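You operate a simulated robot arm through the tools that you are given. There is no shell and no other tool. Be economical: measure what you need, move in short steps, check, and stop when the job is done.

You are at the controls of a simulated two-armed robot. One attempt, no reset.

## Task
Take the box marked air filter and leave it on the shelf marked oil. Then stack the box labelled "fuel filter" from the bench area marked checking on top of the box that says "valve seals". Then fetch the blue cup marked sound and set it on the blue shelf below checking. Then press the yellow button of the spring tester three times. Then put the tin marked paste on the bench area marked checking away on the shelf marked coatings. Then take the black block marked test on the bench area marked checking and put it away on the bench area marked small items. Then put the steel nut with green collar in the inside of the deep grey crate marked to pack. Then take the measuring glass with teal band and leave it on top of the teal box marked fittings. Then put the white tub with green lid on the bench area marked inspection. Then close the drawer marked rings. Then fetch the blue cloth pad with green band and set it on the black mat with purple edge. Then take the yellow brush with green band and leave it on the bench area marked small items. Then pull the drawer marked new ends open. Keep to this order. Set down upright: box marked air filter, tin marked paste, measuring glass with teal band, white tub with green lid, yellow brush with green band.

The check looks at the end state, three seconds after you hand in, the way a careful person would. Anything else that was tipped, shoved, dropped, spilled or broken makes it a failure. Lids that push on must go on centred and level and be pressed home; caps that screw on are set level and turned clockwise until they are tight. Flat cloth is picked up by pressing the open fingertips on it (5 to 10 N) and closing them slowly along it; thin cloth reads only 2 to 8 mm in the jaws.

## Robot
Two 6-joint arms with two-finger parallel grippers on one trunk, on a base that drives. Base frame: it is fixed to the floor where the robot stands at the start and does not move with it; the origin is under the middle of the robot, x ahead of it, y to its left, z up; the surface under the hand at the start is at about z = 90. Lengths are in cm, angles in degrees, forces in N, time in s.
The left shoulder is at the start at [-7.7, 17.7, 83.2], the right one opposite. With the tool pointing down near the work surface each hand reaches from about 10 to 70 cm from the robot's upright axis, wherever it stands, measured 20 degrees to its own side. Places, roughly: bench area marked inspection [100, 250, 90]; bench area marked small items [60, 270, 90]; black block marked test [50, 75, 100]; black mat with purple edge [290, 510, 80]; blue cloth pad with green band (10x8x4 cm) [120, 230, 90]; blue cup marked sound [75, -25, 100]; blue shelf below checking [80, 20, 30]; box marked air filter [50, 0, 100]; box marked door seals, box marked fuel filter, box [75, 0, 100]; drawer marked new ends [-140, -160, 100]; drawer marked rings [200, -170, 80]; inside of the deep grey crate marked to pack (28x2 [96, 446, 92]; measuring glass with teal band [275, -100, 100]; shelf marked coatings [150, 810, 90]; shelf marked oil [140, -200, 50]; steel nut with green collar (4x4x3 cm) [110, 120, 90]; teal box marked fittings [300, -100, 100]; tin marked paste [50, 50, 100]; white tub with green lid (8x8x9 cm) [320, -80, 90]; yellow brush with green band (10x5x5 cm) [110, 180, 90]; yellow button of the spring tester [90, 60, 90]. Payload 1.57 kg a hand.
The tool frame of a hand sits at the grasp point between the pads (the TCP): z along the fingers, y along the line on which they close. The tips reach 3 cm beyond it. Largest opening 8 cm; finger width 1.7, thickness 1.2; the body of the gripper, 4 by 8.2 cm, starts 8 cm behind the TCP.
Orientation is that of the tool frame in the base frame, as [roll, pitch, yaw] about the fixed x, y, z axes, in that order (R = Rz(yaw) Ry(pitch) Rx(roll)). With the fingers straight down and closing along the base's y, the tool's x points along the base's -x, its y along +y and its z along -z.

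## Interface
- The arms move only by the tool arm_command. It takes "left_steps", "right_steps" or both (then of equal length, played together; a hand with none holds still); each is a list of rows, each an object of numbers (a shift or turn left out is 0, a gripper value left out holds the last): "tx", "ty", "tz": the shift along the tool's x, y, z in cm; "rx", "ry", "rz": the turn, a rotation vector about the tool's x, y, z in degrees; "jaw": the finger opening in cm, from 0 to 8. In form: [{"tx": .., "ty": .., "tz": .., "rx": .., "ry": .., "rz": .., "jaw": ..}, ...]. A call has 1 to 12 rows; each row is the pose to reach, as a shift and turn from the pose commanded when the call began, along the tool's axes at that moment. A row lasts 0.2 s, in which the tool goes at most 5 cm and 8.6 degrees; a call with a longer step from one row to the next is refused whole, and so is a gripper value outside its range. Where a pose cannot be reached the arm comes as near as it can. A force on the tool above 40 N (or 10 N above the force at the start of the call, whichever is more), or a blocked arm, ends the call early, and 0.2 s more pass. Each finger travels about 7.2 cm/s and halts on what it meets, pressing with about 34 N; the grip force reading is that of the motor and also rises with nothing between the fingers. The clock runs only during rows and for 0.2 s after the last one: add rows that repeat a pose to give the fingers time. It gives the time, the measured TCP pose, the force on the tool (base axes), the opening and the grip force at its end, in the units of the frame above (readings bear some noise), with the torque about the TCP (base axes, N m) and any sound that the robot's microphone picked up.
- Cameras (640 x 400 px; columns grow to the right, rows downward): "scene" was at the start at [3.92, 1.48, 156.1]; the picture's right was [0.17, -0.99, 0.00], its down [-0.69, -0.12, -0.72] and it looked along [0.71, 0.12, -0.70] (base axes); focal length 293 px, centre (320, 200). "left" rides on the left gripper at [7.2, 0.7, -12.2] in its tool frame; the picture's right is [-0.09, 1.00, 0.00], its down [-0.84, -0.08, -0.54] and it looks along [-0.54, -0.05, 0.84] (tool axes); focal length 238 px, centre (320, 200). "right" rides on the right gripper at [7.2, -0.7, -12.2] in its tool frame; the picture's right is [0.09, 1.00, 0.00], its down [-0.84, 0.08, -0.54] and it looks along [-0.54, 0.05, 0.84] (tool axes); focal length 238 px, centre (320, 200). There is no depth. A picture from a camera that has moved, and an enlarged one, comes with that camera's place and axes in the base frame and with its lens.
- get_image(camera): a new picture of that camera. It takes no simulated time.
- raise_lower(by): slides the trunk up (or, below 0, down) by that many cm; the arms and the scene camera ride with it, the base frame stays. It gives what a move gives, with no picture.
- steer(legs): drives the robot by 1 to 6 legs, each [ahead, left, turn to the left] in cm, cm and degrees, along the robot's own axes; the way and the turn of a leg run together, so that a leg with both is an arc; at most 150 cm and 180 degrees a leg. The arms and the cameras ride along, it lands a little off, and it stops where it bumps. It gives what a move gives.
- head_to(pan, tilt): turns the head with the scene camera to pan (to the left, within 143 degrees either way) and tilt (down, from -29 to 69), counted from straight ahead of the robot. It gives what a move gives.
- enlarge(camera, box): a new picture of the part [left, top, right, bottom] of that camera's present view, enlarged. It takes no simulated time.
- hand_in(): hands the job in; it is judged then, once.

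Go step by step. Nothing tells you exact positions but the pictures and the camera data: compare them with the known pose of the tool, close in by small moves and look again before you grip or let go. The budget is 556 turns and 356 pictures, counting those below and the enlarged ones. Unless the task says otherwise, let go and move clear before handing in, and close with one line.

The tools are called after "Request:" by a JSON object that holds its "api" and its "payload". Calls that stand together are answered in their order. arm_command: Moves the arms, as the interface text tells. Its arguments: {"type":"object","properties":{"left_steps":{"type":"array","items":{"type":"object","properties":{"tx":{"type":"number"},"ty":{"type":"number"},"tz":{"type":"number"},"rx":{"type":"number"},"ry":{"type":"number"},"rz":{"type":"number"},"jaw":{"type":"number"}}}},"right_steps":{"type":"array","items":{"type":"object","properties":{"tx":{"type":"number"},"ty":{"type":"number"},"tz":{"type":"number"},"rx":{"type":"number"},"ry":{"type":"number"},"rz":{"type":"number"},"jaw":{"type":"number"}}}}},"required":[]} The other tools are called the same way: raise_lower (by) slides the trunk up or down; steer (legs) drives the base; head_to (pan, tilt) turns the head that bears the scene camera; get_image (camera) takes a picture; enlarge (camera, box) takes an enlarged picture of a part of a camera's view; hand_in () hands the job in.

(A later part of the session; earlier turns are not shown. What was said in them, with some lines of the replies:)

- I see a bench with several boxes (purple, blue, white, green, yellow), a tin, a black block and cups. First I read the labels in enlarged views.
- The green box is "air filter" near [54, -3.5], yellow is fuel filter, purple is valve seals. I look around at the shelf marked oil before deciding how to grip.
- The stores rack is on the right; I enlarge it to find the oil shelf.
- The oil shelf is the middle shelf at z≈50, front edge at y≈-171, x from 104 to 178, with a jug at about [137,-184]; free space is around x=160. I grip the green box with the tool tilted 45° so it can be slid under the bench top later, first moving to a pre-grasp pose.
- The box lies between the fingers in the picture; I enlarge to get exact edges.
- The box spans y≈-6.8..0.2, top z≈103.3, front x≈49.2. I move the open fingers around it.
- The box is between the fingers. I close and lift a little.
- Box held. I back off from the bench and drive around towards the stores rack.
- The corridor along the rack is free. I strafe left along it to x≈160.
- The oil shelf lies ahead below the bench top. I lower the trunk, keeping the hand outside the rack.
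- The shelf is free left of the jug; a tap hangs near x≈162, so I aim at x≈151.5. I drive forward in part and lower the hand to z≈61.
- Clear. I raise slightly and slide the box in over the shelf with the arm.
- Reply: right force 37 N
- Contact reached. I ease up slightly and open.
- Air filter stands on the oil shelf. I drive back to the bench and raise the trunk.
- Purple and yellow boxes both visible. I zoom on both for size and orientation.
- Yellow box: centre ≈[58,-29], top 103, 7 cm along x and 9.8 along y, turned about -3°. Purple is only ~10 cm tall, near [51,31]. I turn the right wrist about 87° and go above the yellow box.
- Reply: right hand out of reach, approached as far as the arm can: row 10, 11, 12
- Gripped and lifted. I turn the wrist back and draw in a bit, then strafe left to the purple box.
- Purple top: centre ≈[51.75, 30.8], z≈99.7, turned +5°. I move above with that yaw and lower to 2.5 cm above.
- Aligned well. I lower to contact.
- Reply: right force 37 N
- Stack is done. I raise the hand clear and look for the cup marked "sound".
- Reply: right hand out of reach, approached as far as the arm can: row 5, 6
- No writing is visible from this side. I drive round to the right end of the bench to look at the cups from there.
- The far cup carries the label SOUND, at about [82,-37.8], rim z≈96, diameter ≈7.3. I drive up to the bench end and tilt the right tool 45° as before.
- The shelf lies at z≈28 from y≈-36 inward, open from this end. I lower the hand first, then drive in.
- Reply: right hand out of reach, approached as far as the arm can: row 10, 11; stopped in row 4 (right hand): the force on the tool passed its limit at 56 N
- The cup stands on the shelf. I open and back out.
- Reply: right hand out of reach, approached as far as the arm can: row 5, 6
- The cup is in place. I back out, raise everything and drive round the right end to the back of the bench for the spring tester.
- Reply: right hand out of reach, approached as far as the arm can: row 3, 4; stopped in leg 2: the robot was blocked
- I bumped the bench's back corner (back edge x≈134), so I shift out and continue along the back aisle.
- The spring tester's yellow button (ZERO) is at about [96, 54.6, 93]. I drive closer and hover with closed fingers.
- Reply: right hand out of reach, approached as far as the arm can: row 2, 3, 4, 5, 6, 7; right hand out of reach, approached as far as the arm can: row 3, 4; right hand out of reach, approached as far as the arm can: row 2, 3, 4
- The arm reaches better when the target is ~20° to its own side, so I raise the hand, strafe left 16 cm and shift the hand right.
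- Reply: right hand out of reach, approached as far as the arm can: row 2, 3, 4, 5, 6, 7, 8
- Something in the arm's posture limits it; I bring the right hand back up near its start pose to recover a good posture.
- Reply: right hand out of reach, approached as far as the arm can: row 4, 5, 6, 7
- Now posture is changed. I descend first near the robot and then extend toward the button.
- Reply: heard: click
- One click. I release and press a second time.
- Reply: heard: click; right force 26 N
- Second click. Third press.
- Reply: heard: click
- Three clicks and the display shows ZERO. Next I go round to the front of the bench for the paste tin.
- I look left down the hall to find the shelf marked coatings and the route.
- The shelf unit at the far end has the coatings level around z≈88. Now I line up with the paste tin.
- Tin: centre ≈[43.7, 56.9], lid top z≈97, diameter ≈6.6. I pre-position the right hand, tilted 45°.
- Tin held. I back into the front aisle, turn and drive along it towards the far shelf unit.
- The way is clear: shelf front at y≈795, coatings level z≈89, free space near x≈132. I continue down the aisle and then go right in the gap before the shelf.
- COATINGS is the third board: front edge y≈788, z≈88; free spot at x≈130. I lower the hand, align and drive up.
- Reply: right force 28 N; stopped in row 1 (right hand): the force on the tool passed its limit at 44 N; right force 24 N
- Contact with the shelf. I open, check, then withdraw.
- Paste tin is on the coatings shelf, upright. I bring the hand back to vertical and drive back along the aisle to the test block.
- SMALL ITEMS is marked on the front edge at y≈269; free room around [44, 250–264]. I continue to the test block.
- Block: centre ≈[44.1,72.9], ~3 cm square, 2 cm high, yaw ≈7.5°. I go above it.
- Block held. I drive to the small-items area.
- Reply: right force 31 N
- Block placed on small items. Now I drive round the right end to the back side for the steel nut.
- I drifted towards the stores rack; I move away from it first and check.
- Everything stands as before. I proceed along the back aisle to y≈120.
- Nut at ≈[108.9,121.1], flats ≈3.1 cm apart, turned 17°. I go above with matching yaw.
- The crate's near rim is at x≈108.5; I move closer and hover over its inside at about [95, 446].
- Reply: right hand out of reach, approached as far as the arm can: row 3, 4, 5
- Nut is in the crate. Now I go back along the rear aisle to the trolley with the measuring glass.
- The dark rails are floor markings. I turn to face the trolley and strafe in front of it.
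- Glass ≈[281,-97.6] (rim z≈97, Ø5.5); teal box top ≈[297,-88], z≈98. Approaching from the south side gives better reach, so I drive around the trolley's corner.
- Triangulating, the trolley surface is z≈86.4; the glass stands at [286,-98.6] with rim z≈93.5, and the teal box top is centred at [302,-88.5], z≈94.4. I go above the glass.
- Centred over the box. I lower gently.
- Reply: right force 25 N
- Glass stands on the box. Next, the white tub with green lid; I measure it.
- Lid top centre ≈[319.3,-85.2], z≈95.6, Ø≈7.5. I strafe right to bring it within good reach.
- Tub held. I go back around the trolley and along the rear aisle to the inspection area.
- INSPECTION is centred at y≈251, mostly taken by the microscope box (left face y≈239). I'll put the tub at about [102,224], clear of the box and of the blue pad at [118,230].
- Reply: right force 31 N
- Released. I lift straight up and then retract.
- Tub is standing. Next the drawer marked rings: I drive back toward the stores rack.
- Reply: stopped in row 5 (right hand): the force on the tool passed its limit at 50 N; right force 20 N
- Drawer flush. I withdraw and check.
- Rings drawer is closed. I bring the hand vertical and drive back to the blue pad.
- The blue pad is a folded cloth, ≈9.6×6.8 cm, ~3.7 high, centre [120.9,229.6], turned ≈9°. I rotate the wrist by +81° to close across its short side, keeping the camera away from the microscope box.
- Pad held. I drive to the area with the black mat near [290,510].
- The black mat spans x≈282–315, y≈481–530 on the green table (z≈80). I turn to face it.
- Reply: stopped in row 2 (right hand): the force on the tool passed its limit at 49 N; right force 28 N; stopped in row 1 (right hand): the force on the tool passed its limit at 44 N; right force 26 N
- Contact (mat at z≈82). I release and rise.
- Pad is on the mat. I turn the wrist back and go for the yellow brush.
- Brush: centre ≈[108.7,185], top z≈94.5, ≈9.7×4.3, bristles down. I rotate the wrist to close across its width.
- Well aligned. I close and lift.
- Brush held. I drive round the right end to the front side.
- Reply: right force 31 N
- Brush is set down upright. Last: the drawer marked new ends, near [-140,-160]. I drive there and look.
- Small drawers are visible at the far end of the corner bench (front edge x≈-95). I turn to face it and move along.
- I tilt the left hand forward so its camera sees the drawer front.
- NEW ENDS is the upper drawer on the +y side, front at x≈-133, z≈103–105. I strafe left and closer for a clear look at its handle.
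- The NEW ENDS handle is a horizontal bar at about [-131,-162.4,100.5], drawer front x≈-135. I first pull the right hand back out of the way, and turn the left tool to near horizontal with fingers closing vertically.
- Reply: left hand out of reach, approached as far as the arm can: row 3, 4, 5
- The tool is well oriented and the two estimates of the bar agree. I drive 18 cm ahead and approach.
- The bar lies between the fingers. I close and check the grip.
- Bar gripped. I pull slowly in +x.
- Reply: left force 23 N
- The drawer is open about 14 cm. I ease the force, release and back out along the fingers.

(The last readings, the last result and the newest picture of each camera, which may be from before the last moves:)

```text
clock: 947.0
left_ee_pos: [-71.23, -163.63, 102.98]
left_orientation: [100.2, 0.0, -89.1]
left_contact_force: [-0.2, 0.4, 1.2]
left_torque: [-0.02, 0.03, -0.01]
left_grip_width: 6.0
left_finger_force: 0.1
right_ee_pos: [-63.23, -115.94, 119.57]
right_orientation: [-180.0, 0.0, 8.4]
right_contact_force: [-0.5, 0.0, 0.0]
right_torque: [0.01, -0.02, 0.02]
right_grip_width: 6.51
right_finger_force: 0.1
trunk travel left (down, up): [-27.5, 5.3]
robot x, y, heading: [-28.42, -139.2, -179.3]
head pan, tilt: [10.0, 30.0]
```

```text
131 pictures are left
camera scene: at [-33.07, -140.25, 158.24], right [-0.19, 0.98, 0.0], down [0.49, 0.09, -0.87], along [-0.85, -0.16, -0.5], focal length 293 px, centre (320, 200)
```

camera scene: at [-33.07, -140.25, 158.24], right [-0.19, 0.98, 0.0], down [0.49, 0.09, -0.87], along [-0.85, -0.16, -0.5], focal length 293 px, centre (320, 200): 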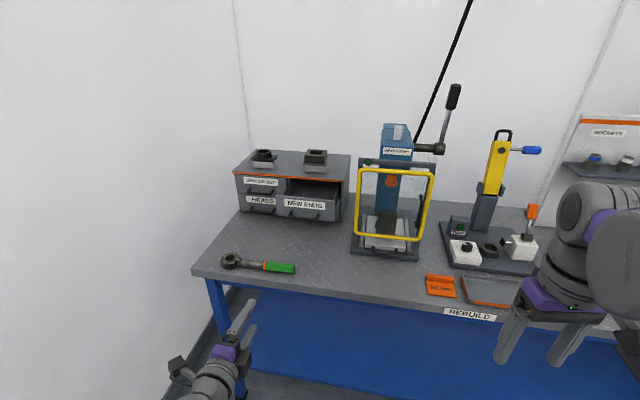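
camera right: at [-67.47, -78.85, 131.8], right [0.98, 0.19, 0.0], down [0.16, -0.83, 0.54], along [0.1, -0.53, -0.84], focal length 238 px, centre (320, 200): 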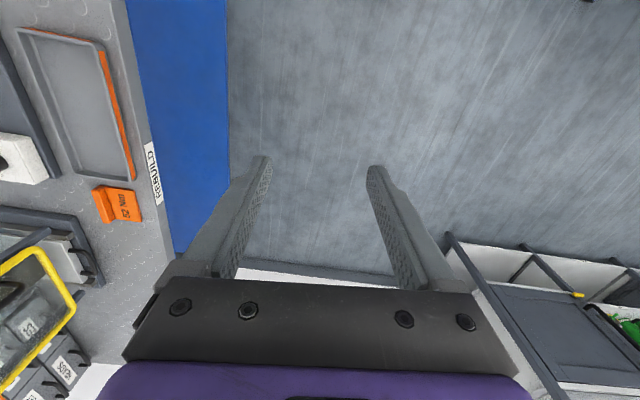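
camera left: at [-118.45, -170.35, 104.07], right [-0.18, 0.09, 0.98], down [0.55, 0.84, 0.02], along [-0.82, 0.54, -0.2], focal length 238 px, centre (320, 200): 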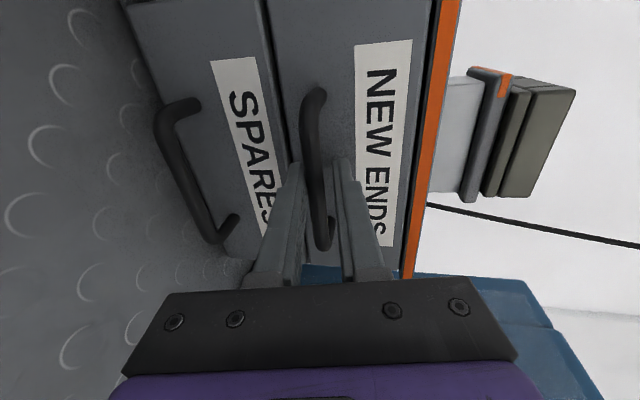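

The drawer stays open and both hands are clear. I take one last look at the bench stack and shelf.

Request:
{"api": "head_to", "payload": {"pan": -120, "tilt": 25}}

Request:
{"api": "get_image", "payload": {"camera": "scene"}}

```text
clock: 949.1
left_ee_pos: [-71.19, -163.49, 103.09]
left_orientation: [100.3, -0.2, -89.1]
left_contact_force: [-0.1, 0.3, -0.1]
left_torque: [0.0, 0.02, 0.01]
left_grip_width: 6.01
left_finger_force: 0.1
right_ee_pos: [-63.21, -115.9, 119.68]
right_orientation: [-180.0, -0.1, 8.4]
right_contact_force: [0.2, -0.5, -0.1]
right_torque: [0.0, -0.05, -0.02]
right_grip_width: 6.52
right_finger_force: 0.2
trunk travel left (down, up): [-27.5, 5.3]
robot x, y, heading: [-28.5, -138.76, -179.2]
head pan, tilt: [-120.0, 25.0]
```

```text
130 pictures are left
camera scene: at [-19.72, -130.49, 159.03], right [0.87, -0.49, 0.0], down [-0.21, -0.37, -0.91], along [0.44, 0.79, -0.42], focal length 293 px, centre (320, 200)
```

scene: 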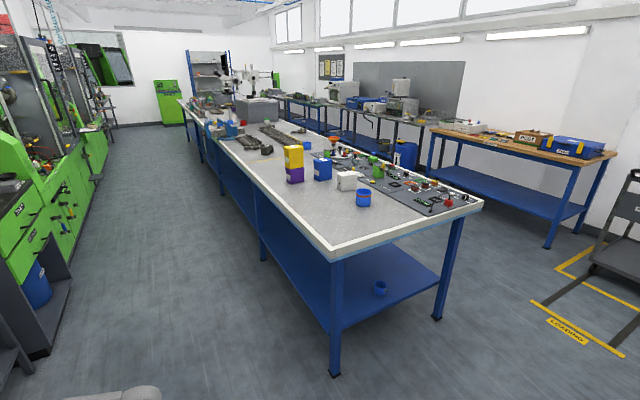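

The stack stands and the cup is upright on the blue shelf. Every item has been done in order, so I hand in.

Request:
{"api": "hand_in", "payload": {}}

```text
The job is handed in.
```

I did all thirteen steps in the given order and handed the job in. The five items to be set down upright are standing, and both hands are clear.
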